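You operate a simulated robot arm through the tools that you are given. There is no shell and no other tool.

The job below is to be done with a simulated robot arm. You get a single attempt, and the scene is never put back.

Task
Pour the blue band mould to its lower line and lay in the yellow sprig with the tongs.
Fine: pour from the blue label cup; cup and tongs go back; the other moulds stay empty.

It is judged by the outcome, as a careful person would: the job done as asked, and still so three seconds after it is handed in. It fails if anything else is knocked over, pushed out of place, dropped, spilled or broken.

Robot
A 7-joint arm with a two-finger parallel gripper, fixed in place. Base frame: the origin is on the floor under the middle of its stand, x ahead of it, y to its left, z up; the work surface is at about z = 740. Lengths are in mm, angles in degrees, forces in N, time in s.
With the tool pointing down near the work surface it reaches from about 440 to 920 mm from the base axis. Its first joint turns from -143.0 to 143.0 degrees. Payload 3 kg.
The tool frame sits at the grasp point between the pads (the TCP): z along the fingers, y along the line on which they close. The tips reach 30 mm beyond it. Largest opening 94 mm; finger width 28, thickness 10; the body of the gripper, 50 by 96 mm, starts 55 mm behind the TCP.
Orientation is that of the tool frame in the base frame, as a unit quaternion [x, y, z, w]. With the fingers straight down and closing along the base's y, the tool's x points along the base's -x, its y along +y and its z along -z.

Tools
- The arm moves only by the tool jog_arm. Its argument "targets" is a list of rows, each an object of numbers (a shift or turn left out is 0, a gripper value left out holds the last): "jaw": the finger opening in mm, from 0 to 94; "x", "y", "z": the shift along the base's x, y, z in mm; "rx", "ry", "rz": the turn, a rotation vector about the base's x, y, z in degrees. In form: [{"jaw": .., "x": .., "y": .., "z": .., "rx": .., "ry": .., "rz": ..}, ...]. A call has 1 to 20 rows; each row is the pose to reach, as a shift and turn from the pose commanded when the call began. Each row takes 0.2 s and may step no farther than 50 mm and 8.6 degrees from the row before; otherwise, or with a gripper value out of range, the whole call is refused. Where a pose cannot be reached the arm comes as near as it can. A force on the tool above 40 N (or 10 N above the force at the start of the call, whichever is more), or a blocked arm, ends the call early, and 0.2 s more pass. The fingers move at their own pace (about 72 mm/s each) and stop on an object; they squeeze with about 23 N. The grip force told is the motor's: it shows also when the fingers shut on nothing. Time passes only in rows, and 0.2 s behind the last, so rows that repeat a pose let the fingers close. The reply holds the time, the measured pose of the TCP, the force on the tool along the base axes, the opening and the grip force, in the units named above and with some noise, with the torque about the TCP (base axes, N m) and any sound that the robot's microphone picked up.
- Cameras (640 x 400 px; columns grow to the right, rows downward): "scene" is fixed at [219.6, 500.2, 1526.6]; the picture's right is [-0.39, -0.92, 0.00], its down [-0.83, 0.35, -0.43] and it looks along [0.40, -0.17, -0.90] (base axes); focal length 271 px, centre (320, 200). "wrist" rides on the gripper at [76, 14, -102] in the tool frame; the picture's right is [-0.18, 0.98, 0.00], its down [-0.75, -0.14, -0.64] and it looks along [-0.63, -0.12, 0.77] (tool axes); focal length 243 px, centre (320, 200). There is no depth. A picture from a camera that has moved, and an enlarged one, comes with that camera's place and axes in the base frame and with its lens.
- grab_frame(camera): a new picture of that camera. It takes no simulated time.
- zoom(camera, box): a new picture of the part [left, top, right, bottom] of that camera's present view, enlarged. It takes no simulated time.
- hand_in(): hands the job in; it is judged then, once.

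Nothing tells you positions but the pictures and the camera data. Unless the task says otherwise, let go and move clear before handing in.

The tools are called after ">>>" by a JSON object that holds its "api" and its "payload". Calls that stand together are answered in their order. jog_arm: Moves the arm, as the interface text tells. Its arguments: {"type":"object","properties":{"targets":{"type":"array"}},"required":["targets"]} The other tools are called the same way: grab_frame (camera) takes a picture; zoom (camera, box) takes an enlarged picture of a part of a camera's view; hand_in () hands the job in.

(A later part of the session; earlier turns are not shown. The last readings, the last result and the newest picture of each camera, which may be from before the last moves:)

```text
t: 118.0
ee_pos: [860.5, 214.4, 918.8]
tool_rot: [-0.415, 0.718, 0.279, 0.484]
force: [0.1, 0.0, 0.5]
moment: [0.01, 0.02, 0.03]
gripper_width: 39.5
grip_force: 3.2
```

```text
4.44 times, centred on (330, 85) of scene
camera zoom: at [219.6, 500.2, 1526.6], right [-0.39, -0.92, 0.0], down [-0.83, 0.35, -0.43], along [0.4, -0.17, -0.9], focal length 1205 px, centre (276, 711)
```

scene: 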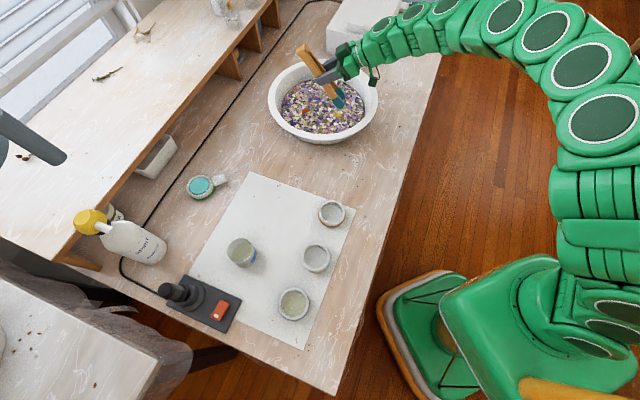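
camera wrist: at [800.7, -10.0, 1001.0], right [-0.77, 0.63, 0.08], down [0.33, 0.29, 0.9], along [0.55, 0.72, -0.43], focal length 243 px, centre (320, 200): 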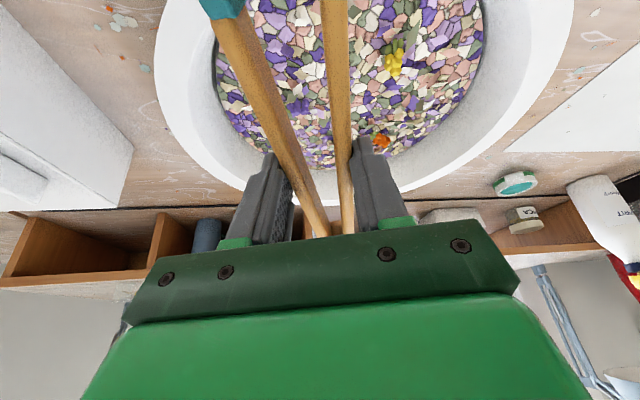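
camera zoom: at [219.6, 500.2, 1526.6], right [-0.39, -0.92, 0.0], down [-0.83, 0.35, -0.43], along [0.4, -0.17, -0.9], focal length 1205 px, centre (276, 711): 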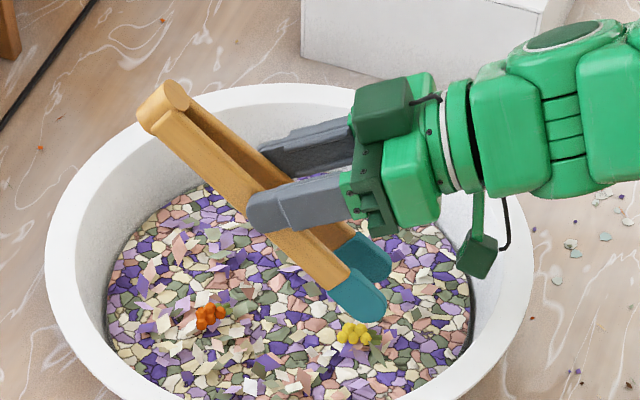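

The sprig hasn't moved, so the tips were stopped by the bed surface itself. At that height they should already be level with the flower, and last time I just didn't close far enough. I'll re-steepen the tool and return with small offset corrections.

>>> {"api": "jog_arm", "payload": {"targets": [{"x": -1.5, "y": -1.6, "rx": 2.2, "ry": -1.3}, {"x": -3.5, "y": -3.6, "rx": 5, "ry": -2.9}, {"x": -5.5, "y": -5.6, "rx": 7.6, "ry": -4.4}, {"x": -6, "y": -6.4, "rx": 8.7, "ry": -5}, {"x": -6, "y": -6.4, "rx": 8.7, "ry": -5}, {"x": -6, "y": -6.4, "rx": 8.7, "ry": -5, "jaw": 40}, {"x": -6, "y": -6.4, "rx": 8.7, "ry": -5, "jaw": 42}, {"x": -6, "y": -6.4, "rx": 8.7, "ry": -5, "jaw": 43.5}, {"x": -6, "y": -6.4, "z": -5, "rx": 8.7, "ry": -5}, {"x": -6, "y": -6.4, "z": -11, "rx": 8.7, "ry": -5}, {"x": -6, "y": -6.4, "z": -15, "rx": 8.7, "ry": -5}, {"x": -6, "y": -6.4, "z": -15, "rx": 8.7, "ry": -5}]}}

>>> {"api": "zoom", "payload": {"camera": "scene", "box": [325, 105, 345, 122]}}

>>> {"api": "zoom", "payload": {"camera": "scene", "box": [280, 40, 380, 130]}}

```text
t: 120.6
ee_pos: [856.7, 208.5, 904.8]
tool_rot: [-0.388, 0.673, 0.314, 0.545]
force: [0.1, 0.5, -0.7]
moment: [0.0, 0.0, 0.0]
gripper_width: 43.3
grip_force: 2.7
```

```text
16.00 times, centred on (335, 114) of scene
camera zoom: at [219.6, 500.2, 1526.6], right [-0.39, -0.92, 0.0], down [-0.83, 0.35, -0.43], along [0.4, -0.17, -0.9], focal length 4340 px, centre (80, 1584)
```

zoom: 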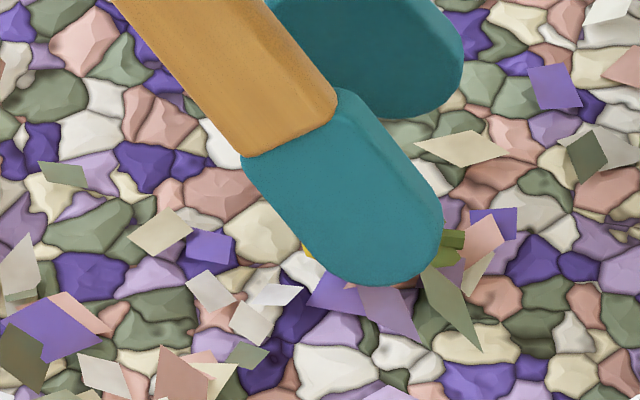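

```text
4.44 times, centred on (330, 85) of scene
camera zoom: at [219.6, 500.2, 1526.6], right [-0.39, -0.92, 0.0], down [-0.83, 0.35, -0.43], along [0.4, -0.17, -0.9], focal length 1205 px, centre (276, 711)
```

zoom: 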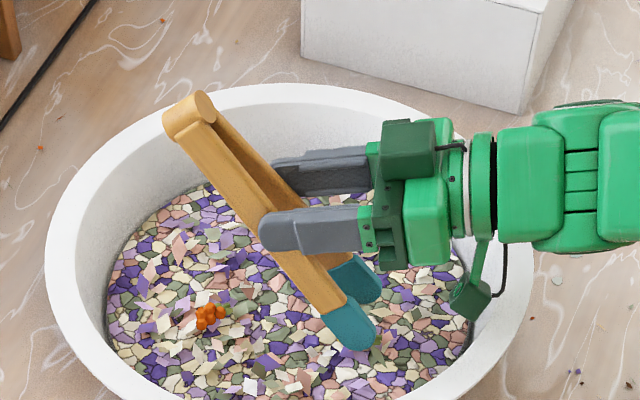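

The tips are about 8 mm above the contact level and nearly aligned. I'll make the final small correction down to just touching height.

>>> {"api": "jog_arm", "payload": {"targets": [{"x": 0, "y": 1, "z": -1}, {"x": 0.1, "y": 2.2, "z": -2.5}, {"x": 0.2, "y": 3.3, "z": -4}, {"x": 0.2, "y": 3.3, "z": -5.5}, {"x": 0.2, "y": 3.3, "z": -7}, {"x": 0.2, "y": 3.3, "z": -8}, {"x": 0.2, "y": 3.3, "z": -8}]}}

>>> {"api": "zoom", "payload": {"camera": "scene", "box": [325, 105, 345, 122]}}

```text
t: 122.2
ee_pos: [855.2, 210.5, 896.2]
tool_rot: [-0.39, 0.672, 0.315, 0.544]
force: [-0.4, -0.3, -1.4]
moment: [0.01, 0.0, -0.02]
gripper_width: 43.3
grip_force: 2.9
```

```text
16.00 times, centred on (335, 114) of scene
camera zoom: at [219.6, 500.2, 1526.6], right [-0.39, -0.92, 0.0], down [-0.83, 0.35, -0.43], along [0.4, -0.17, -0.9], focal length 4340 px, centre (80, 1584)
```

zoom: 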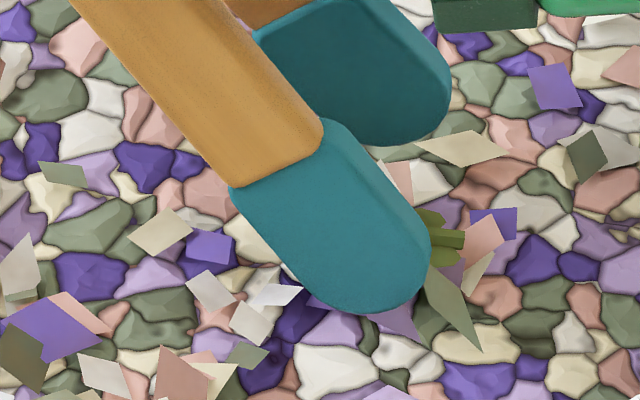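

The tips straddle the sprig at the right level. I'll lower 2 mm more and close progressively until it grips.

>>> {"api": "jog_arm", "payload": {"targets": [{"z": -1}, {"z": -2}, {"z": -2, "jaw": 42}, {"z": -2, "jaw": 40.5}, {"z": -2, "jaw": 39}, {"z": -2, "jaw": 37.5}, {"z": -2, "jaw": 36}, {"z": -2, "jaw": 36}]}}

>>> {"api": "zoom", "payload": {"camera": "scene", "box": [325, 105, 345, 122]}}

>>> {"api": "jog_arm", "payload": {"targets": [{"jaw": 35}, {"jaw": 34}, {"jaw": 33}, {"jaw": 33}]}}

>>> {"api": "zoom", "payload": {"camera": "scene", "box": [325, 105, 345, 122]}}

```text
t: 124.0
ee_pos: [856.0, 210.9, 895.2]
tool_rot: [-0.389, 0.672, 0.315, 0.545]
force: [0.1, -0.4, -0.8]
moment: [-0.01, 0.03, 0.0]
gripper_width: 36.2
grip_force: 3.4
```

```text
16.00 times, centred on (335, 114) of scene
camera zoom: at [219.6, 500.2, 1526.6], right [-0.39, -0.92, 0.0], down [-0.83, 0.35, -0.43], along [0.4, -0.17, -0.9], focal length 4340 px, centre (80, 1584)
```

zoom: 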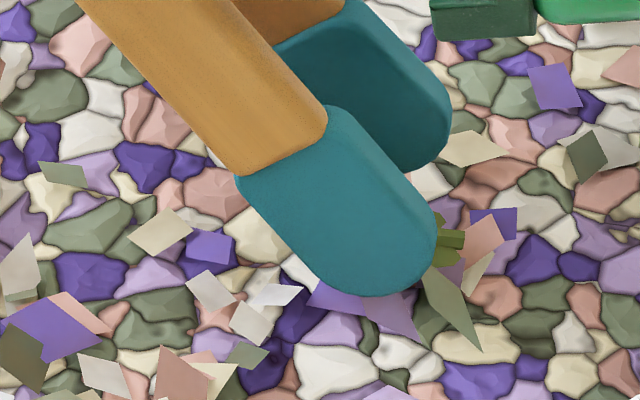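

```text
t: 125.0
ee_pos: [856.1, 210.9, 894.8]
tool_rot: [-0.389, 0.673, 0.315, 0.545]
force: [0.3, -0.1, -1.1]
moment: [0.03, -0.02, 0.01]
gripper_width: 33.4
grip_force: 3.7
```

```text
16.00 times, centred on (335, 114) of scene
camera zoom: at [219.6, 500.2, 1526.6], right [-0.39, -0.92, 0.0], down [-0.83, 0.35, -0.43], along [0.4, -0.17, -0.9], focal length 4340 px, centre (80, 1584)
```

zoom: 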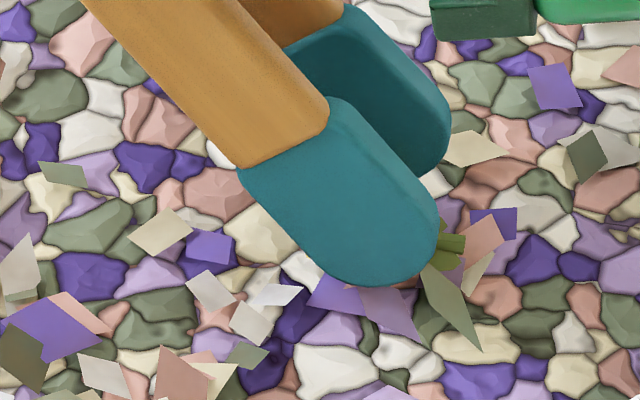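

The tongs are still closing without a clear stall, though the stem looks slightly shifted. I'll continue closing in small steps.

>>> {"api": "jog_arm", "payload": {"targets": [{"jaw": 32}, {"jaw": 31}, {"jaw": 30}, {"jaw": 30}]}}

>>> {"api": "zoom", "payload": {"camera": "scene", "box": [325, 105, 345, 122]}}

>>> {"api": "jog_arm", "payload": {"targets": [{"jaw": 29}, {"jaw": 28}, {"jaw": 27}, {"jaw": 27}]}}

>>> {"api": "zoom", "payload": {"camera": "scene", "box": [325, 105, 345, 122]}}

```text
t: 126.0
ee_pos: [855.3, 211.4, 894.8]
tool_rot: [-0.389, 0.672, 0.315, 0.545]
force: [-0.4, -0.5, 0.8]
moment: [-0.03, 0.02, 0.03]
gripper_width: 31.0
grip_force: 22.9
```

```text
16.00 times, centred on (335, 114) of scene
camera zoom: at [219.6, 500.2, 1526.6], right [-0.39, -0.92, 0.0], down [-0.83, 0.35, -0.43], along [0.4, -0.17, -0.9], focal length 4340 px, centre (80, 1584)
```

zoom: 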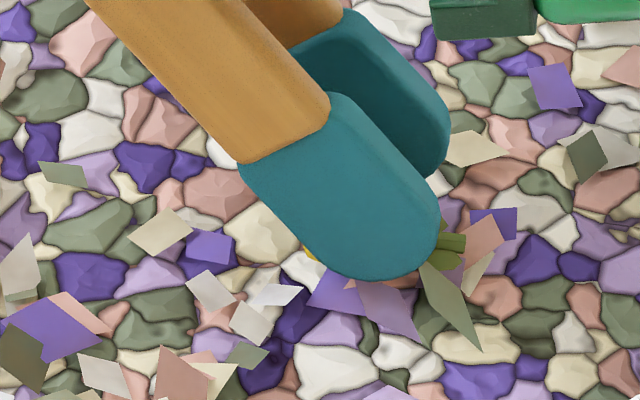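

```text
t: 127.0
ee_pos: [856.0, 211.8, 894.4]
tool_rot: [-0.389, 0.673, 0.315, 0.545]
force: [0.8, 0.1, 0.4]
moment: [0.0, -0.01, -0.01]
gripper_width: 31.0
grip_force: 23.1
```

```text
16.00 times, centred on (335, 114) of scene
camera zoom: at [219.6, 500.2, 1526.6], right [-0.39, -0.92, 0.0], down [-0.83, 0.35, -0.43], along [0.4, -0.17, -0.9], focal length 4340 px, centre (80, 1584)
```

zoom: 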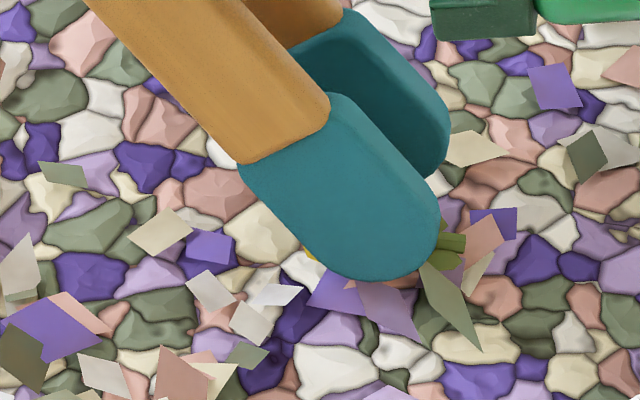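

The jaw has stalled at 31 mm with full force, and the tips are about 11 mm apart, so something is between them. I'll lift gently and see whether the sprig comes along.

>>> {"api": "jog_arm", "payload": {"targets": [{"z": 2}, {"z": 6}, {"z": 12}, {"z": 20}, {"z": 28}, {"z": 34}, {"z": 38}, {"z": 38}]}}

>>> {"api": "zoom", "payload": {"camera": "scene", "box": [315, 85, 355, 125]}}

```text
t: 128.8
ee_pos: [855.0, 211.4, 932.8]
tool_rot: [-0.389, 0.673, 0.315, 0.545]
force: [-0.2, -0.6, -0.9]
moment: [-0.02, 0.0, -0.01]
gripper_width: 31.0
grip_force: 23.9
```

```text
10.00 times, centred on (335, 105) of scene
camera zoom: at [219.6, 500.2, 1526.6], right [-0.39, -0.92, 0.0], down [-0.83, 0.35, -0.43], along [0.4, -0.17, -0.9], focal length 2712 px, centre (170, 1150)
```

zoom: 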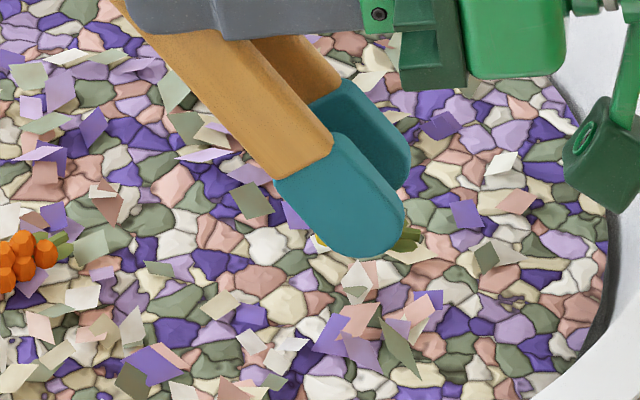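

The sprig is held between the tong tips, with its stem visible and its old spot empty. I'll lift it clear of the bowl first.

>>> {"api": "jog_arm", "payload": {"targets": [{"z": 6}, {"z": 16}, {"z": 28}, {"z": 40}, {"z": 50}, {"z": 56}, {"z": 58}, {"z": 58}]}}

>>> {"api": "zoom", "payload": {"camera": "scene", "box": [270, 20, 390, 140]}}

```text
t: 130.6
ee_pos: [856.1, 210.4, 990.5]
tool_rot: [-0.39, 0.673, 0.315, 0.544]
force: [0.0, 0.1, -1.4]
moment: [0.0, -0.01, 0.02]
gripper_width: 30.9
grip_force: 23.1
```

```text
3.33 times, centred on (330, 80) of scene
camera zoom: at [219.6, 500.2, 1526.6], right [-0.39, -0.92, 0.0], down [-0.83, 0.35, -0.43], along [0.4, -0.17, -0.9], focal length 904 px, centre (287, 600)
```

zoom: 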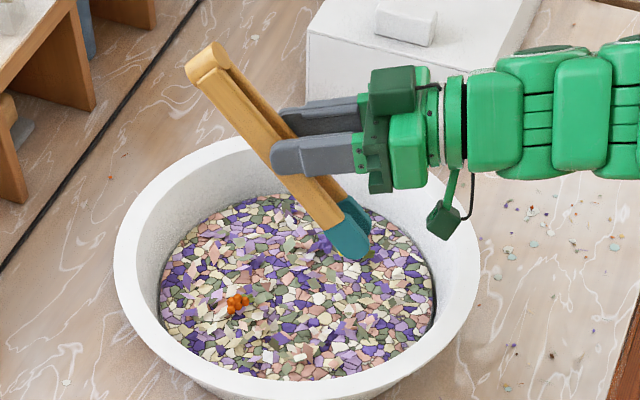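

The sprig is secure and clear of the bowl. I'll swing the arm around in an arc toward the blue mould, keeping high.

>>> {"api": "jog_arm", "payload": {"targets": [{"x": -6, "y": 10}, {"x": -18, "y": 29}, {"x": -39, "y": 61}, {"x": -63, "y": 92}, {"x": -87, "y": 122}, {"x": -113, "y": 151}, {"x": -140, "y": 177}, {"x": -167, "y": 202}, {"x": -195, "y": 225}, {"x": -224, "y": 247}, {"x": -253, "y": 267}, {"x": -284, "y": 285}, {"x": -314, "y": 302}, {"x": -345, "y": 316}, {"x": -376, "y": 330}, {"x": -407, "y": 341}, {"x": -438, "y": 351}, {"x": -462, "y": 358}, {"x": -476, "y": 361}, {"x": -480, "y": 362}]}}

>>> {"api": "grab_frame", "payload": {"camera": "scene"}}

>>> {"api": "grab_frame", "payload": {"camera": "wrist"}}

```text
t: 134.8
ee_pos: [614.4, 638.1, 1015.1]
tool_rot: [-0.414, 0.667, 0.349, 0.511]
force: [0.6, 0.0, -2.1]
moment: [-0.05, 0.01, 0.0]
gripper_width: 31.1
grip_force: 23.1
out of reach, approached as far as the arm can: row 8, 9, 10, 11, 12, 13, 14, 15, 16, 17, 18, 19, 20
```

```text
taken
```

scene: 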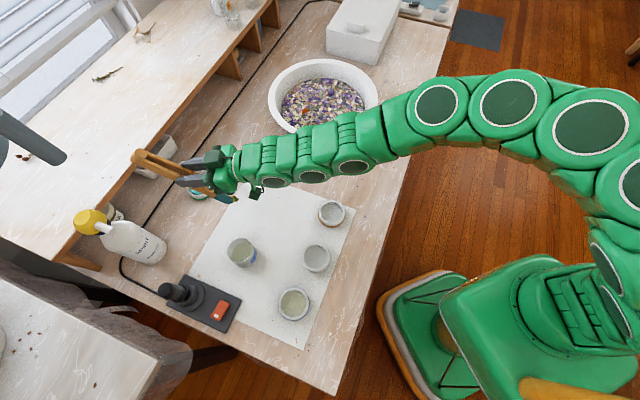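

```text
taken
camera wrist: at [550.5, 537.3, 965.0], right [-0.87, 0.44, 0.22], down [-0.02, -0.48, 0.88], along [0.49, 0.76, 0.43], focal length 243 px, centre (320, 200)
```

wrist: 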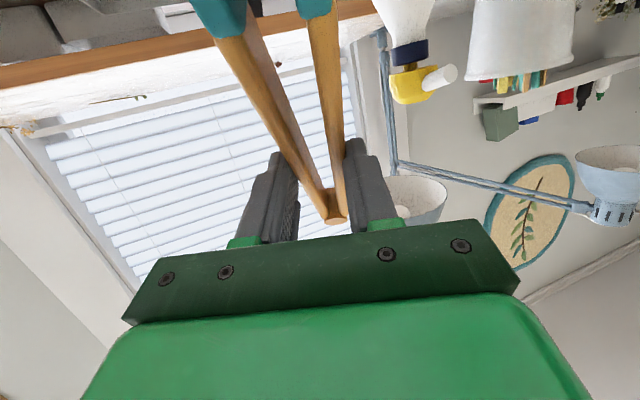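

The arm can't keep such a flat tool this close in, and it stopped short at (614, 638). The sprig is still held. I'll bring the commanded pose back to where the arm actually is, without any sudden motion, before reducing the tilt.

>>> {"api": "jog_arm", "payload": {"targets": [{"x": 48, "y": 13, "z": 5, "ry": 0.56, "rz": 1.1}, {"x": 95, "y": 26, "z": 10, "ry": 1.1, "rz": 2.2}, {"x": 143, "y": 40, "z": 15, "ry": 1.7, "rz": 3.2}, {"x": 190, "y": 53, "z": 20, "ry": 2.2, "rz": 4.3}, {"x": 238, "y": 66, "z": 25, "ry": 2.8, "rz": 5.4}, {"x": 238, "y": 66, "z": 25, "ry": 2.8, "rz": 5.4}]}}

>>> {"api": "grab_frame", "payload": {"camera": "scene"}}

```text
refused: row 3 steps farther than a row can; nothing moved
```

```text
taken
```

scene: 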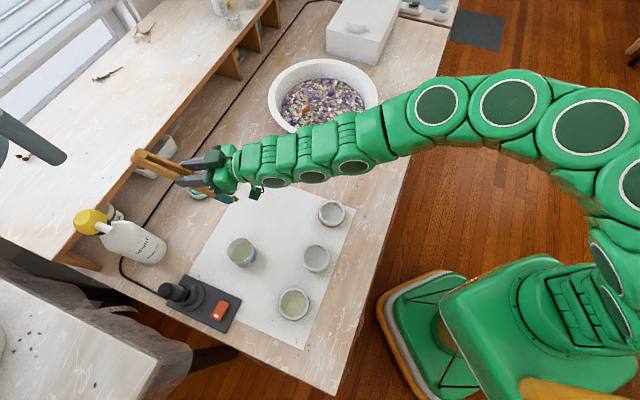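

One step was slightly too long. I'll repeat with smaller steps.

>>> {"api": "jog_arm", "payload": {"targets": [{"x": 40, "y": 11, "z": 4, "ry": 0.5, "rz": 0.9}, {"x": 80, "y": 22, "z": 8, "ry": 0.9, "rz": 1.8}, {"x": 120, "y": 33, "z": 12, "ry": 1.4, "rz": 2.7}, {"x": 160, "y": 44, "z": 17, "ry": 1.9, "rz": 3.6}, {"x": 200, "y": 55, "z": 21, "ry": 2.3, "rz": 4.5}, {"x": 238, "y": 66, "z": 25, "ry": 2.8, "rz": 5.4}, {"x": 238, "y": 66, "z": 25, "ry": 2.8, "rz": 5.4}]}}

>>> {"api": "grab_frame", "payload": {"camera": "scene"}}

```text
t: 136.4
ee_pos: [844.9, 705.4, 1041.2]
tool_rot: [-0.438, 0.658, 0.385, 0.477]
force: [-2.2, 1.7, -0.9]
moment: [-0.05, -0.02, -0.25]
gripper_width: 30.9
grip_force: 22.5
```

```text
taken
```

scene: 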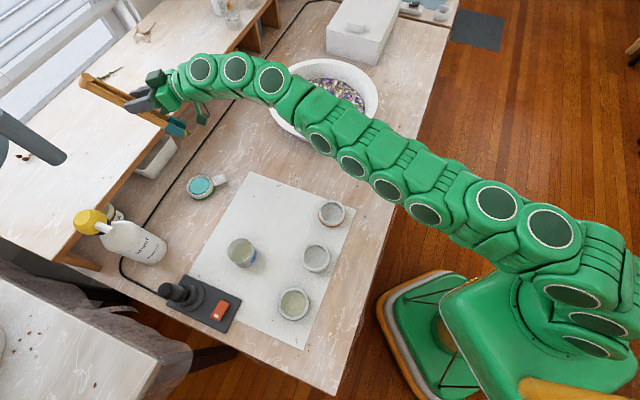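

The commanded pose had already been reset, so the arm actually moved outward over the shelf. I need to look carefully for contact before moving back.

>>> {"api": "zoom", "payload": {"camera": "scene", "box": [60, 40, 240, 180]}}

>>> {"api": "grab_frame", "payload": {"camera": "wrist"}}

```text
2.86 times, centred on (150, 110) of scene
camera zoom: at [219.6, 500.2, 1526.6], right [-0.39, -0.92, 0.0], down [-0.83, 0.35, -0.43], along [0.4, -0.17, -0.9], focal length 775 px, centre (806, 457)
```

zoom: 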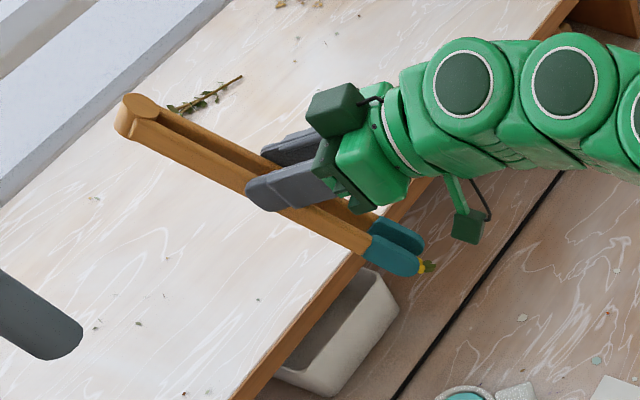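

```text
taken
camera wrist: at [790.4, 598.2, 994.7], right [-0.9, 0.35, 0.26], down [0.07, -0.48, 0.87], along [0.43, 0.8, 0.41], focal length 243 px, centre (320, 200)
```

wrist: 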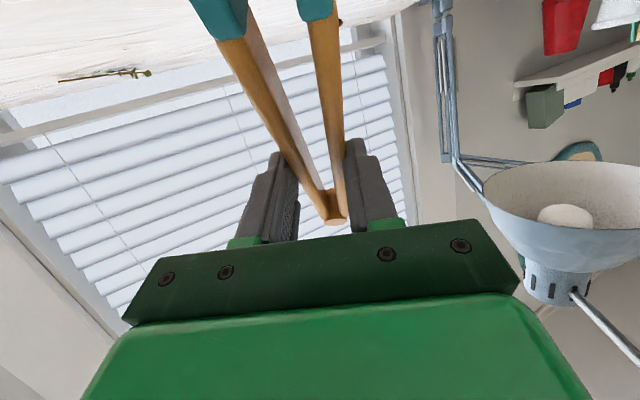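

The sprig is still in the tips and nothing appears touched. I'll retrace the same path back to (614, 638).

>>> {"api": "jog_arm", "payload": {"targets": [{"x": -15, "y": -4, "z": 0, "ry": -0.2, "rz": -0.4}, {"x": -45, "y": -12, "z": -3, "ry": -0.5, "rz": -1}, {"x": -80, "y": -22, "z": -7, "ry": -0.9, "rz": -1.8}, {"x": -118, "y": -33, "z": -12, "ry": -1.4, "rz": -2.7}, {"x": -156, "y": -44, "z": -16, "ry": -1.9, "rz": -3.6}, {"x": -190, "y": -53, "z": -20, "ry": -2.3, "rz": -4.4}, {"x": -215, "y": -60, "z": -23, "ry": -2.6, "rz": -5}, {"x": -228, "y": -64, "z": -25, "ry": -2.8, "rz": -5.4}, {"x": -231, "y": -66, "z": -25, "ry": -2.8, "rz": -5.4}, {"x": -231, "y": -66, "z": -25, "ry": -2.8, "rz": -5.4}]}}

>>> {"api": "grab_frame", "payload": {"camera": "scene"}}

>>> {"api": "zoom", "payload": {"camera": "scene", "box": [60, 40, 280, 230]}}

```text
t: 138.6
ee_pos: [616.7, 637.8, 1021.5]
tool_rot: [-0.415, 0.667, 0.35, 0.51]
force: [0.2, 0.4, -1.1]
moment: [-0.02, -0.01, -0.01]
gripper_width: 31.2
grip_force: 22.6
```

```text
taken
```

scene: 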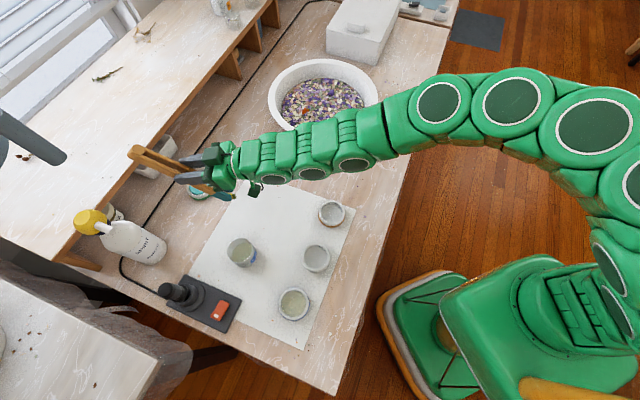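

```text
2.11 times, centred on (170, 135) of scene
camera zoom: at [219.6, 500.2, 1526.6], right [-0.39, -0.92, 0.0], down [-0.83, 0.35, -0.43], along [0.4, -0.17, -0.9], focal length 571 px, centre (636, 337)
```

zoom: 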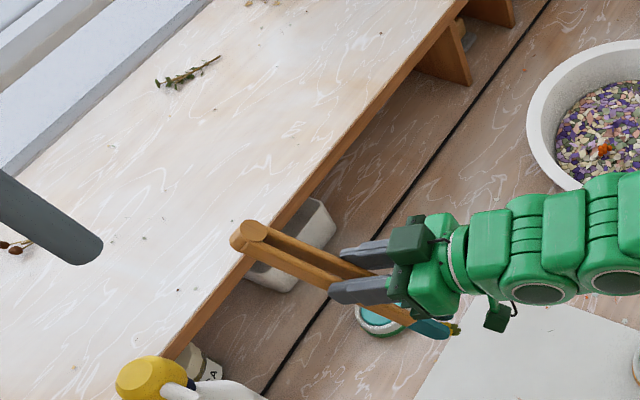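

The sprig is still held, and I'm back at (617, 638). I'll now reduce the tilt gradually to about 50° while drawing the arm inward toward the mould.

>>> {"api": "jog_arm", "payload": {"targets": [{"x": -8, "y": -2, "z": -2, "rx": -1.5, "ry": 0.6, "rz": -0.3}, {"x": -28, "y": -6, "z": -8, "rx": -4.5, "ry": 1.8, "rz": -1}, {"x": -55, "y": -12, "z": -16, "rx": -8, "ry": 3.2, "rz": -1.8}, {"x": -83, "y": -19, "z": -25, "rx": -11.5, "ry": 4.7, "rz": -2.6}, {"x": -111, "y": -26, "z": -34, "rx": -15, "ry": 6.1, "rz": -3.3}, {"x": -139, "y": -33, "z": -42, "rx": -18.5, "ry": 7.5, "rz": -4.1}, {"x": -165, "y": -39, "z": -50, "rx": -21.5, "ry": 8.7, "rz": -4.8}, {"x": -187, "y": -44, "z": -56, "rx": -23.8, "ry": 9.6, "rz": -5.3}, {"x": -200, "y": -47, "z": -60, "rx": -24.7, "ry": 10, "rz": -5.5}, {"x": -204, "y": -48, "z": -60, "rx": -24.7, "ry": 10, "rz": -5.5}]}}

>>> {"api": "grab_frame", "payload": {"camera": "scene"}}

```text
t: 140.8
ee_pos: [417.9, 590.6, 962.3]
tool_rot: [-0.451, 0.786, 0.21, 0.367]
force: [0.0, 0.7, -0.4]
moment: [-0.01, -0.04, -0.01]
gripper_width: 31.1
grip_force: 23.0
out of reach, approached as far as the arm can: row 2, 3, 4, 5
```

```text
taken
```

scene: 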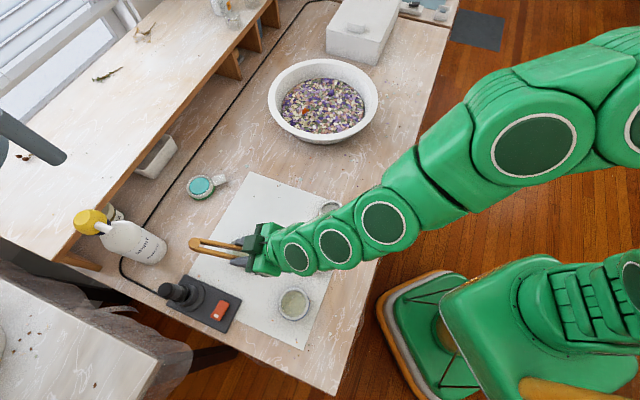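

The arm reached (418, 591, 962) at 50° tilt. I'll check that the sprig is still in the tips.

>>> {"api": "zoom", "payload": {"camera": "scene", "box": [180, 200, 320, 330]}}

>>> {"api": "grab_frame", "payload": {"camera": "wrist"}}

```text
3.08 times, centred on (250, 265) of scene
camera zoom: at [219.6, 500.2, 1526.6], right [-0.39, -0.92, 0.0], down [-0.83, 0.35, -0.43], along [0.4, -0.17, -0.9], focal length 834 px, centre (535, 0)
```

zoom: 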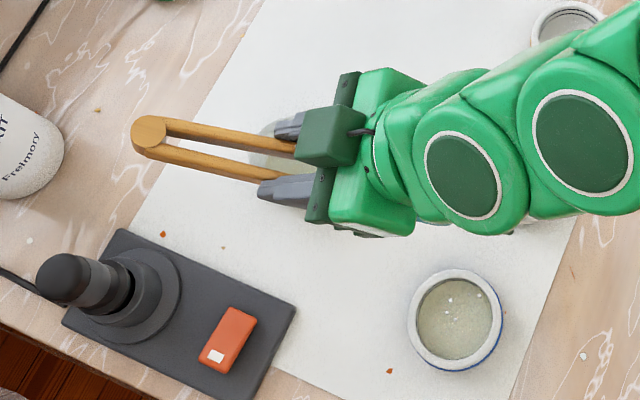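

```text
taken
camera wrist: at [340.5, 487.4, 968.9], right [-0.79, 0.6, 0.14], down [0.12, -0.08, 0.99], along [0.61, 0.8, -0.01], focal length 243 px, centre (320, 200)
```

wrist: 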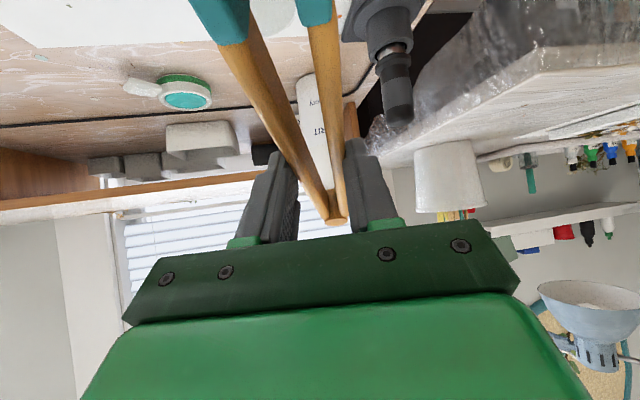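

The tips are hidden under the gripper from above. I'll zoom both views on the tongs to work out exactly how they now sit in the grip.

>>> {"api": "zoom", "payload": {"camera": "wrist", "box": [180, 0, 460, 250]}}

>>> {"api": "zoom", "payload": {"camera": "scene", "box": [200, 225, 270, 280]}}

```text
1.60 times, centred on (320, 125) of wrist
camera zoom: at [340.5, 487.4, 968.9], right [-0.79, 0.6, 0.14], down [0.12, -0.08, 0.99], along [0.61, 0.8, -0.01], focal length 388 px, centre (320, 320)
```

zoom: 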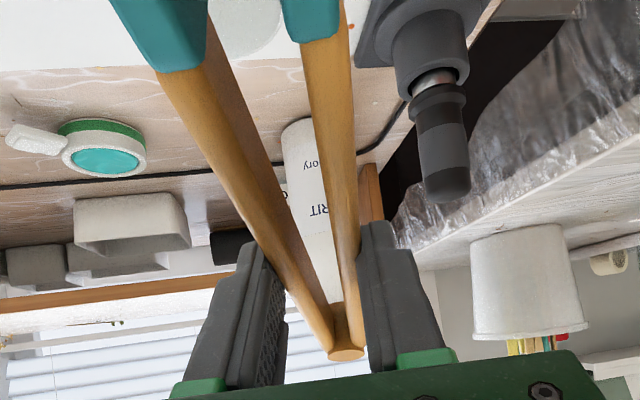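

```text
7.27 times, centred on (235, 252) of scene
camera zoom: at [219.6, 500.2, 1526.6], right [-0.39, -0.92, 0.0], down [-0.83, 0.35, -0.43], along [0.4, -0.17, -0.9], focal length 1972 px, centre (938, -182)
```

zoom: 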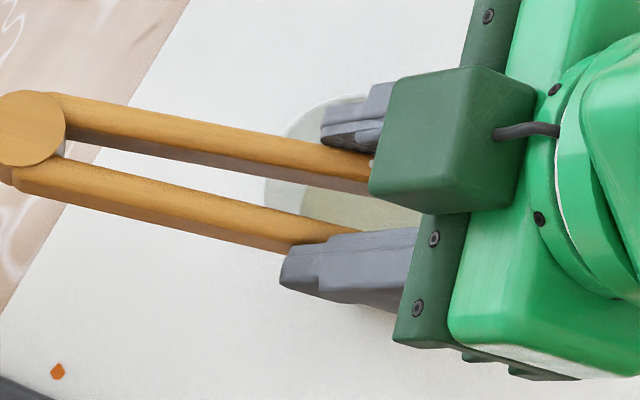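

The tongs have rotated further in the grip, by roughly 28°. I'll move sideways to where the scene camera can see the tips from the side, so I can measure the sprig's position in the gripper frame accurately.

>>> {"api": "jog_arm", "payload": {"targets": [{"x": 8, "y": -8}, {"x": 26, "y": -26}, {"x": 50, "y": -50}, {"x": 76, "y": -77}, {"x": 102, "y": -103}, {"x": 128, "y": -129}, {"x": 152, "y": -154}, {"x": 174, "y": -176}, {"x": 190, "y": -192}, {"x": 200, "y": -202}, {"x": 200, "y": -202}]}}

>>> {"api": "grab_frame", "payload": {"camera": "scene"}}

```text
t: 143.2
ee_pos: [616.8, 388.8, 961.2]
tool_rot: [-0.45, 0.786, 0.209, 0.368]
force: [0.2, -0.3, -1.0]
moment: [-0.01, 0.01, -0.01]
gripper_width: 31.0
grip_force: 23.4
```

```text
taken
```

scene: 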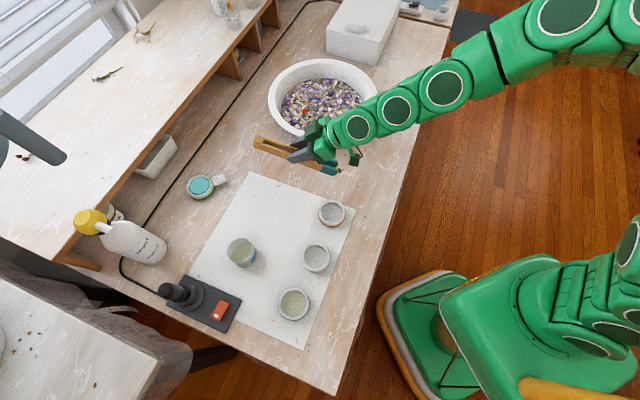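

The tips are visible from this position. I'll zoom in on the tongs and sprig.

>>> {"api": "zoom", "payload": {"camera": "scene", "box": [240, 110, 370, 190]}}

>>> {"api": "zoom", "payload": {"camera": "scene", "box": [315, 155, 355, 180]}}

>>> {"api": "grab_frame", "payload": {"camera": "wrist"}}

```text
4.92 times, centred on (305, 150) of scene
camera zoom: at [219.6, 500.2, 1526.6], right [-0.39, -0.92, 0.0], down [-0.83, 0.35, -0.43], along [0.4, -0.17, -0.9], focal length 1335 px, centre (394, 446)
```

zoom: 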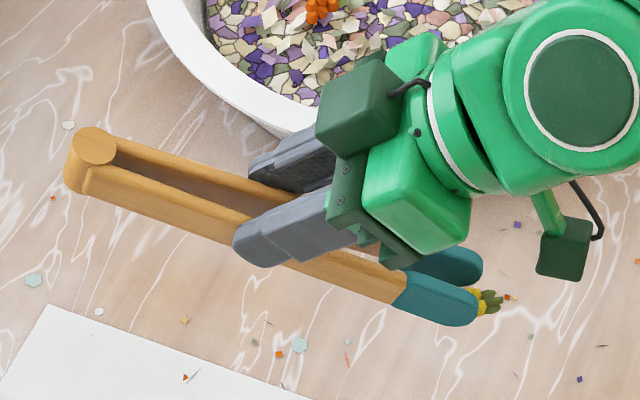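

```text
16.00 times, centred on (335, 168) of scene
camera zoom: at [219.6, 500.2, 1526.6], right [-0.39, -0.92, 0.0], down [-0.83, 0.35, -0.43], along [0.4, -0.17, -0.9], focal length 4340 px, centre (80, 720)
```

zoom: 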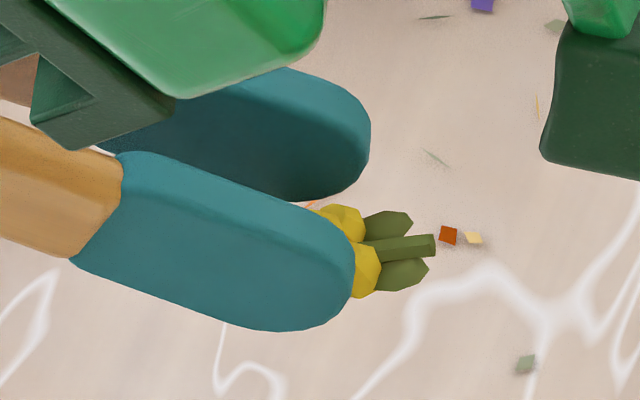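

```text
taken
camera wrist: at [539.5, 286.0, 969.5], right [-0.79, 0.6, 0.14], down [0.12, -0.08, 0.99], along [0.61, 0.8, -0.01], focal length 243 px, centre (320, 200)
```

wrist: 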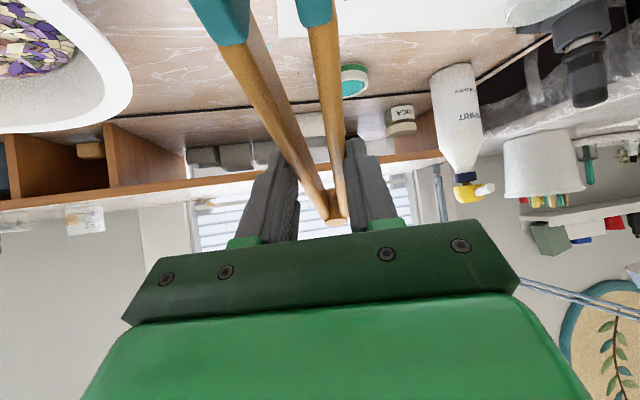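

The sprig is firmly held, lying almost level at the tip ends, about 97 mm behind and 65 mm below the TCP along the tool's direction. I'll carry it back over to the blue mould at a safe height.

>>> {"api": "jog_arm", "payload": {"targets": [{"x": -8, "y": 8}, {"x": -26, "y": 26}, {"x": -50, "y": 50}, {"x": -76, "y": 77}, {"x": -102, "y": 103}, {"x": -128, "y": 129}, {"x": -154, "y": 155}, {"x": -178, "y": 180}, {"x": -200, "y": 200}, {"x": -220, "y": 213}, {"x": -238, "y": 222}, {"x": -252, "y": 229}, {"x": -260, "y": 233}, {"x": -263.5, "y": 234.5}, {"x": -263.5, "y": 234.5}]}}

>>> {"api": "grab_frame", "payload": {"camera": "scene"}}

>>> {"api": "grab_frame", "payload": {"camera": "wrist"}}

```text
t: 146.4
ee_pos: [351.1, 623.2, 962.5]
tool_rot: [-0.45, 0.787, 0.209, 0.367]
force: [-0.4, 0.1, -0.3]
moment: [0.01, 0.02, 0.0]
gripper_width: 31.1
grip_force: 23.7
```

```text
taken
```

scene: 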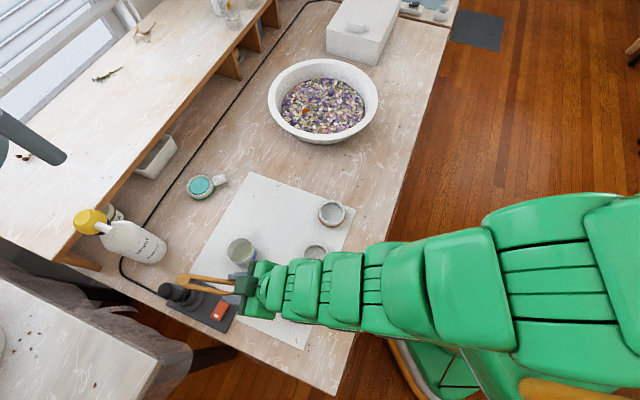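

```text
taken
camera wrist: at [274.7, 520.5, 969.9], right [-0.79, 0.6, 0.14], down [0.12, -0.08, 0.99], along [0.61, 0.8, -0.01], focal length 243 px, centre (320, 200)
```

wrist: 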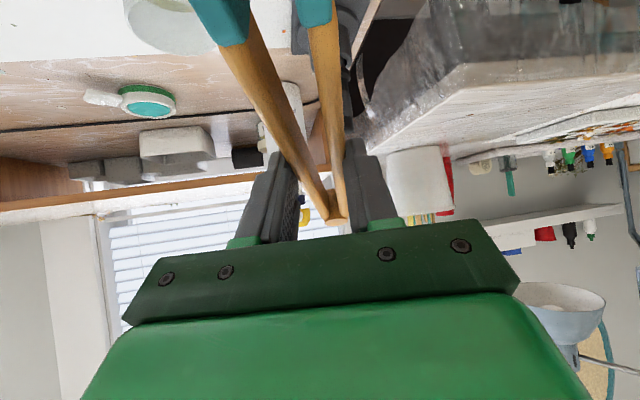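

I'm over the mould at a safe height, and the tall device post at (432, 791) clears the hinge by about 7 cm. I'll descend partway and verify the arm tracks.

>>> {"api": "jog_arm", "payload": {"targets": [{"z": -6}, {"z": -18}, {"z": -34}, {"z": -50}, {"z": -66}, {"z": -78}, {"z": -85}, {"z": -85}]}}

>>> {"api": "grab_frame", "payload": {"camera": "scene"}}

>>> {"api": "zoom", "payload": {"camera": "scene", "box": [240, 250, 360, 340]}}

```text
t: 148.2
ee_pos: [351.4, 623.3, 877.2]
tool_rot: [-0.451, 0.786, 0.21, 0.367]
force: [0.2, 0.6, -1.5]
moment: [0.0, -0.01, 0.0]
gripper_width: 31.2
grip_force: 22.7
```

```text
taken
```

scene: 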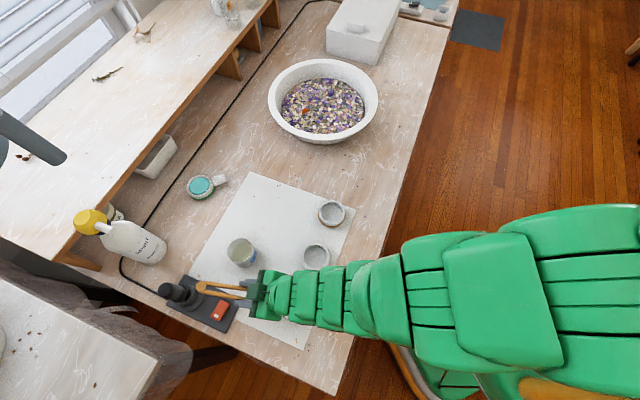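

```text
4.44 times, centred on (300, 295) of scene
camera zoom: at [219.6, 500.2, 1526.6], right [-0.39, -0.92, 0.0], down [-0.83, 0.35, -0.43], along [0.4, -0.17, -0.9], focal length 1205 px, centre (409, -222)
```

zoom: 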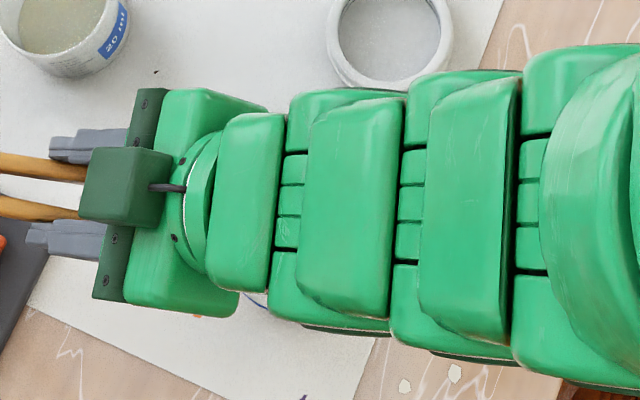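

It's tracking well. I'll descend the rest of the way slowly so the sprig is just above the liquid surface.

>>> {"api": "jog_arm", "payload": {"targets": [{"z": -6}, {"z": -14}, {"z": -22}, {"z": -30}, {"z": -36}, {"z": -40}, {"z": -40}]}}

>>> {"api": "jog_arm", "payload": {"targets": [{"z": -2}, {"z": -4}, {"z": -6}, {"z": -8}, {"z": -8}]}}

>>> {"api": "grab_frame", "payload": {"camera": "scene"}}

>>> {"api": "grab_frame", "payload": {"camera": "wrist"}}

```text
t: 149.8
ee_pos: [350.8, 624.0, 837.0]
tool_rot: [-0.45, 0.787, 0.209, 0.367]
force: [1.5, 2.7, 10.6]
moment: [-0.46, 0.33, -0.03]
gripper_width: 31.1
grip_force: 23.0
```

```text
t: 151.0
ee_pos: [350.5, 621.8, 829.2]
tool_rot: [-0.45, 0.787, 0.209, 0.368]
force: [3.1, 2.0, 11.2]
moment: [-0.48, 0.27, 0.03]
gripper_width: 31.5
grip_force: 23.3
```

```text
taken
```

scene: 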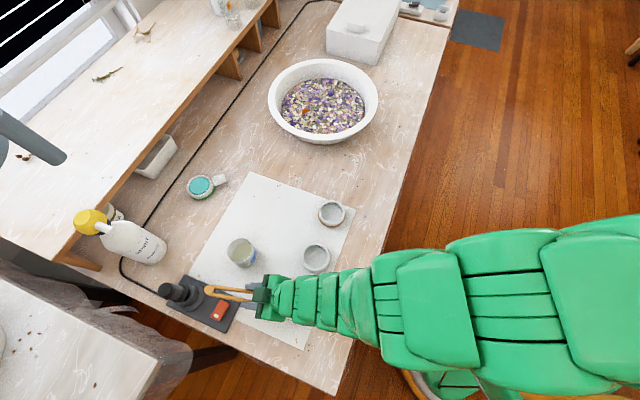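

```text
taken
camera wrist: at [273.3, 519.5, 836.6], right [-0.79, 0.6, 0.14], down [0.12, -0.08, 0.99], along [0.61, 0.8, -0.01], focal length 243 px, centre (320, 200)
```

wrist: 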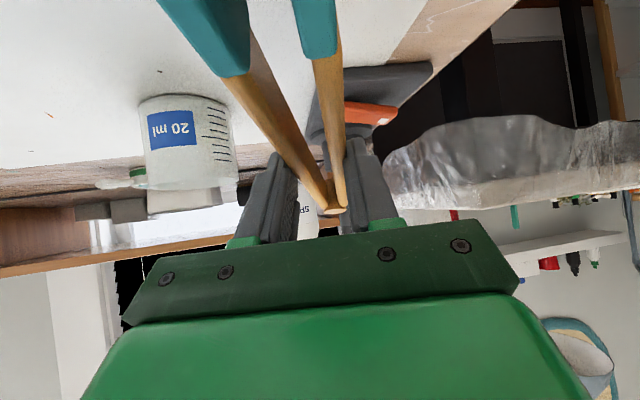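

There's about 11 N of upward contact force. The tongs are resting on the mould rim earlier than I expected. I'll back off upward immediately and take stock.

>>> {"api": "jog_arm", "payload": {"targets": [{"z": 3}, {"z": 8}, {"z": 16}, {"z": 26}, {"z": 38}, {"z": 50}, {"z": 60}, {"z": 66}, {"z": 66}]}}

>>> {"api": "grab_frame", "payload": {"camera": "wrist"}}

>>> {"api": "zoom", "payload": {"camera": "scene", "box": [190, 240, 330, 340]}}

```text
t: 153.0
ee_pos: [349.5, 622.9, 894.6]
tool_rot: [-0.45, 0.787, 0.209, 0.367]
force: [-0.2, 0.2, -1.0]
moment: [-0.01, 0.03, 0.04]
gripper_width: 31.1
grip_force: 22.9
```

```text
taken
camera wrist: at [272.5, 519.9, 902.7], right [-0.79, 0.6, 0.14], down [0.12, -0.08, 0.99], along [0.61, 0.8, -0.01], focal length 243 px, centre (320, 200)
```

wrist: 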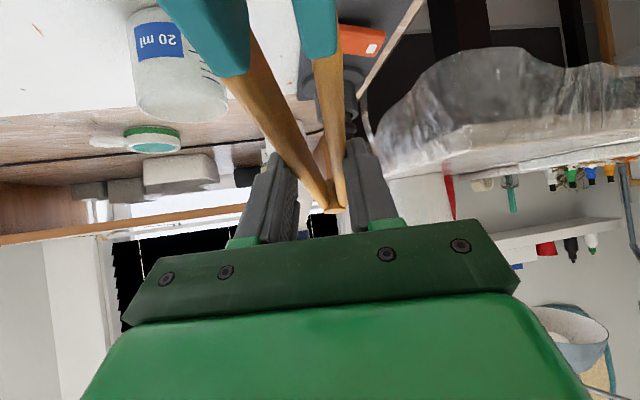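

```text
4.00 times, centred on (260, 290) of scene
camera zoom: at [219.6, 500.2, 1526.6], right [-0.39, -0.92, 0.0], down [-0.83, 0.35, -0.43], along [0.4, -0.17, -0.9], focal length 1085 px, centre (560, -160)
```

zoom: 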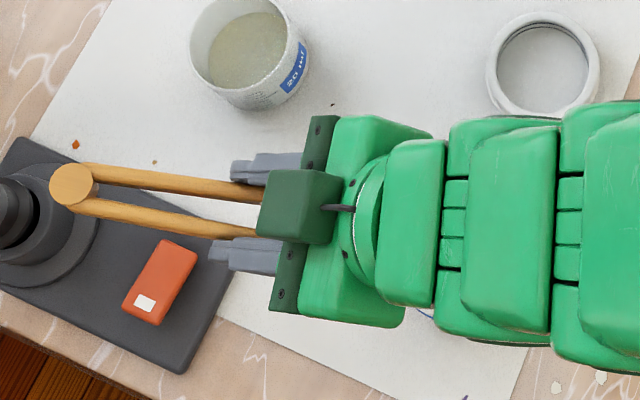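

The force is gone. I'll move back to the side-view spot to check the mould, the tongs and the sprig.

>>> {"api": "jog_arm", "payload": {"targets": [{"z": 8}, {"z": 24}, {"z": 42}, {"z": 58}, {"x": 8, "y": -5, "z": 66}, {"x": 26, "y": -16, "z": 67}, {"x": 50, "y": -34, "z": 67}, {"x": 76, "y": -58, "z": 67}, {"x": 102, "y": -83, "z": 67}, {"x": 128, "y": -109, "z": 67}, {"x": 154, "y": -135, "z": 67}, {"x": 180, "y": -160, "z": 67}, {"x": 206, "y": -185, "z": 67}, {"x": 230, "y": -206, "z": 67}, {"x": 250, "y": -222, "z": 67}, {"x": 263, "y": -232, "z": 67}, {"x": 267, "y": -234, "z": 67}, {"x": 267, "y": -234, "z": 67}]}}

>>> {"api": "grab_frame", "payload": {"camera": "scene"}}

>>> {"api": "zoom", "payload": {"camera": "scene", "box": [240, 110, 370, 190]}}

>>> {"api": "zoom", "payload": {"camera": "scene", "box": [265, 275, 325, 325]}}

```text
t: 156.8
ee_pos: [616.7, 388.7, 961.1]
tool_rot: [-0.451, 0.786, 0.209, 0.367]
force: [-0.2, 0.2, -1.3]
moment: [-0.02, -0.03, 0.0]
gripper_width: 31.2
grip_force: 23.0
```

```text
taken
```

scene: 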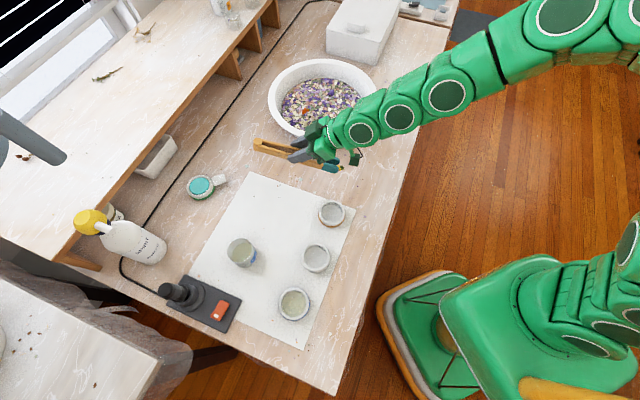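

```text
4.92 times, centred on (305, 150) of scene
camera zoom: at [219.6, 500.2, 1526.6], right [-0.39, -0.92, 0.0], down [-0.83, 0.35, -0.43], along [0.4, -0.17, -0.9], focal length 1335 px, centre (394, 446)
```

zoom: 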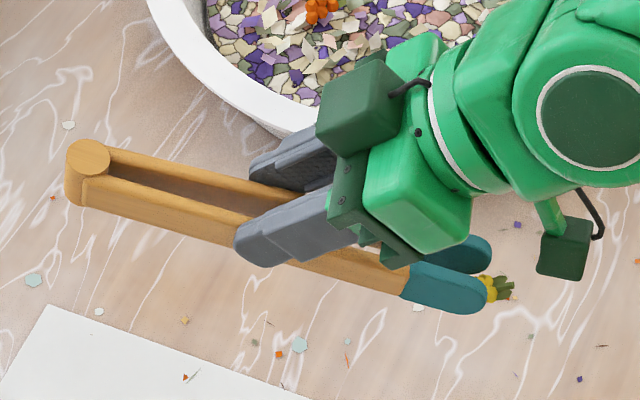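

```text
8.00 times, centred on (295, 300) of scene
camera zoom: at [219.6, 500.2, 1526.6], right [-0.39, -0.92, 0.0], down [-0.83, 0.35, -0.43], along [0.4, -0.17, -0.9], focal length 2170 px, centre (520, -600)
```

zoom: 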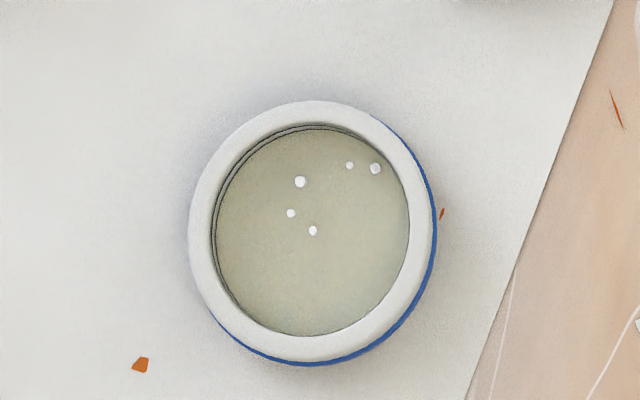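

The mould is undisturbed, and the sprig is still in the tips. The contact only rotated the tongs a few degrees. I'll zoom in to re-measure the sprig's position.

>>> {"api": "zoom", "payload": {"camera": "scene", "box": [315, 155, 355, 180]}}

>>> {"api": "zoom", "payload": {"camera": "scene", "box": [270, 110, 310, 135]}}

```text
16.00 times, centred on (335, 168) of scene
camera zoom: at [219.6, 500.2, 1526.6], right [-0.39, -0.92, 0.0], down [-0.83, 0.35, -0.43], along [0.4, -0.17, -0.9], focal length 4340 px, centre (80, 720)
```

zoom: 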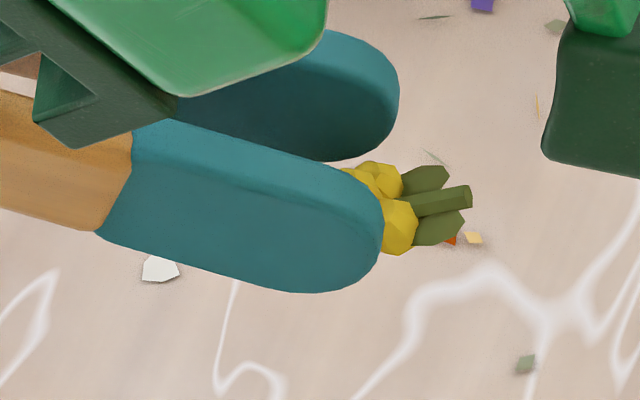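

```text
16.00 times, centred on (290, 122) of scene
camera zoom: at [219.6, 500.2, 1526.6], right [-0.39, -0.92, 0.0], down [-0.83, 0.35, -0.43], along [0.4, -0.17, -0.9], focal length 4340 px, centre (800, 1440)
```

zoom: 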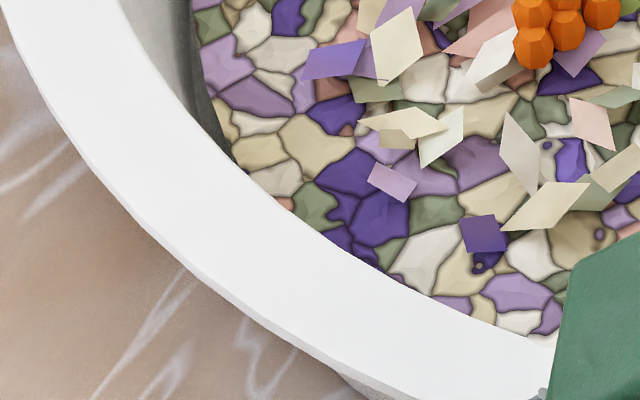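

The sprig moves rigidly with the tips, roughly 103 mm behind and 67 mm below the TCP at this tilt. A steeper tilt of 60° would let it sit deeper in the mould, so I'll go back over the mould and try that at height.

>>> {"api": "jog_arm", "payload": {"targets": [{"x": -8, "y": 8}, {"x": -26, "y": 26}, {"x": -50, "y": 50}, {"x": -76, "y": 77}, {"x": -102, "y": 103}, {"x": -128, "y": 129}, {"x": -154, "y": 155}, {"x": -178, "y": 180}, {"x": -200, "y": 200}, {"x": -220, "y": 213}, {"x": -238, "y": 222}, {"x": -252, "y": 229}, {"x": -260, "y": 233}, {"x": -263.5, "y": 234.5}, {"x": -263.5, "y": 234.5}]}}

>>> {"api": "jog_arm", "payload": {"targets": [{"rx": 1.3, "ry": -0.8}, {"rx": 3.5, "ry": -2}, {"rx": 6, "ry": -3.5}, {"rx": 8, "ry": -4.7}, {"rx": 8.63, "ry": -5.05}, {"rx": 8.63, "ry": -5.05}]}}

```text
t: 160.0
ee_pos: [354.9, 623.9, 961.4]
tool_rot: [-0.45, 0.787, 0.209, 0.368]
force: [-0.4, 0.1, -1.7]
moment: [0.0, -0.05, 0.0]
gripper_width: 31.3
grip_force: 22.7
```

```text
t: 161.4
ee_pos: [354.5, 624.4, 961.8]
tool_rot: [-0.43, 0.752, 0.248, 0.434]
force: [0.3, 0.3, -0.7]
moment: [-0.01, 0.05, -0.02]
gripper_width: 31.5
grip_force: 23.0
```

The 60° tilt is reachable. Geometry now predicts rim contact at about z 852 with the sprig only a few millimetres above the liquid. I'll shift to centre it and descend to 868.

>>> {"api": "jog_arm", "payload": {"targets": [{"x": -2, "y": -3, "z": -6}, {"x": -4, "y": -6, "z": -20}, {"x": -5, "y": -7.7, "z": -36}, {"x": -5, "y": -7.7, "z": -52}, {"x": -5, "y": -7.7, "z": -68}, {"x": -5, "y": -7.7, "z": -80}, {"x": -5, "y": -7.7, "z": -89}, {"x": -5, "y": -7.7, "z": -94}, {"x": -5, "y": -7.7, "z": -94}]}}

>>> {"api": "jog_arm", "payload": {"targets": [{"z": -2}, {"z": -4}, {"z": -6}, {"z": -8}, {"z": -8}]}}

```text
t: 163.4
ee_pos: [349.5, 616.7, 868.5]
tool_rot: [-0.431, 0.752, 0.248, 0.433]
force: [-0.3, 0.1, -1.0]
moment: [-0.01, 0.02, -0.03]
gripper_width: 31.0
grip_force: 23.2
```

```text
t: 164.6
ee_pos: [350.2, 614.8, 859.5]
tool_rot: [-0.43, 0.752, 0.248, 0.434]
force: [-0.1, 0.7, -0.7]
moment: [0.02, 0.01, 0.0]
gripper_width: 31.2
grip_force: 23.6
```

No contact yet at z 859.5. I'll continue down in small steps, watching the force.

>>> {"api": "jog_arm", "payload": {"targets": [{"z": -1.5}, {"z": -3}, {"z": -3}]}}

>>> {"api": "jog_arm", "payload": {"targets": [{"z": -1}, {"z": -2}, {"z": -2}]}}

```text
t: 165.4
ee_pos: [350.0, 616.6, 855.7]
tool_rot: [-0.43, 0.751, 0.248, 0.435]
force: [0.1, 0.7, -1.2]
moment: [0.01, 0.01, -0.03]
gripper_width: 31.1
grip_force: 23.0
```

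```text
t: 166.2
ee_pos: [348.7, 615.8, 855.5]
tool_rot: [-0.43, 0.752, 0.248, 0.434]
force: [1.3, -0.2, -0.5]
moment: [0.01, -0.03, -0.01]
gripper_width: 31.4
grip_force: 23.1
```

Still free. I'll continue in 2 mm steps.

>>> {"api": "jog_arm", "payload": {"targets": [{"z": -1}, {"z": -2}, {"z": -2}]}}

>>> {"api": "jog_arm", "payload": {"targets": [{"z": -1}, {"z": -2}, {"z": -2}]}}

```text
t: 167.0
ee_pos: [350.3, 614.6, 854.1]
tool_rot: [-0.43, 0.752, 0.248, 0.434]
force: [-0.5, -1.1, -1.8]
moment: [0.03, 0.01, -0.01]
gripper_width: 31.3
grip_force: 23.7
```

```text
t: 167.8
ee_pos: [349.1, 614.7, 851.0]
tool_rot: [-0.43, 0.751, 0.248, 0.434]
force: [-0.1, -0.2, -0.4]
moment: [0.0, -0.02, -0.03]
gripper_width: 31.5
grip_force: 23.6
```

No contact at 851. I'll go two more steps.

>>> {"api": "jog_arm", "payload": {"targets": [{"z": -1}, {"z": -2}, {"z": -2}]}}

>>> {"api": "jog_arm", "payload": {"targets": [{"z": -1}, {"z": -2}, {"z": -2}]}}

```text
t: 168.6
ee_pos: [349.5, 616.1, 849.7]
tool_rot: [-0.43, 0.752, 0.248, 0.434]
force: [-0.2, 0.5, -0.3]
moment: [-0.02, 0.0, 0.0]
gripper_width: 30.9
grip_force: 23.3
```

```text
t: 169.4
ee_pos: [349.9, 616.7, 845.9]
tool_rot: [-0.431, 0.752, 0.248, 0.434]
force: [0.6, 0.6, -1.0]
moment: [0.0, 0.01, 0.0]
gripper_width: 31.0
grip_force: 22.6
```

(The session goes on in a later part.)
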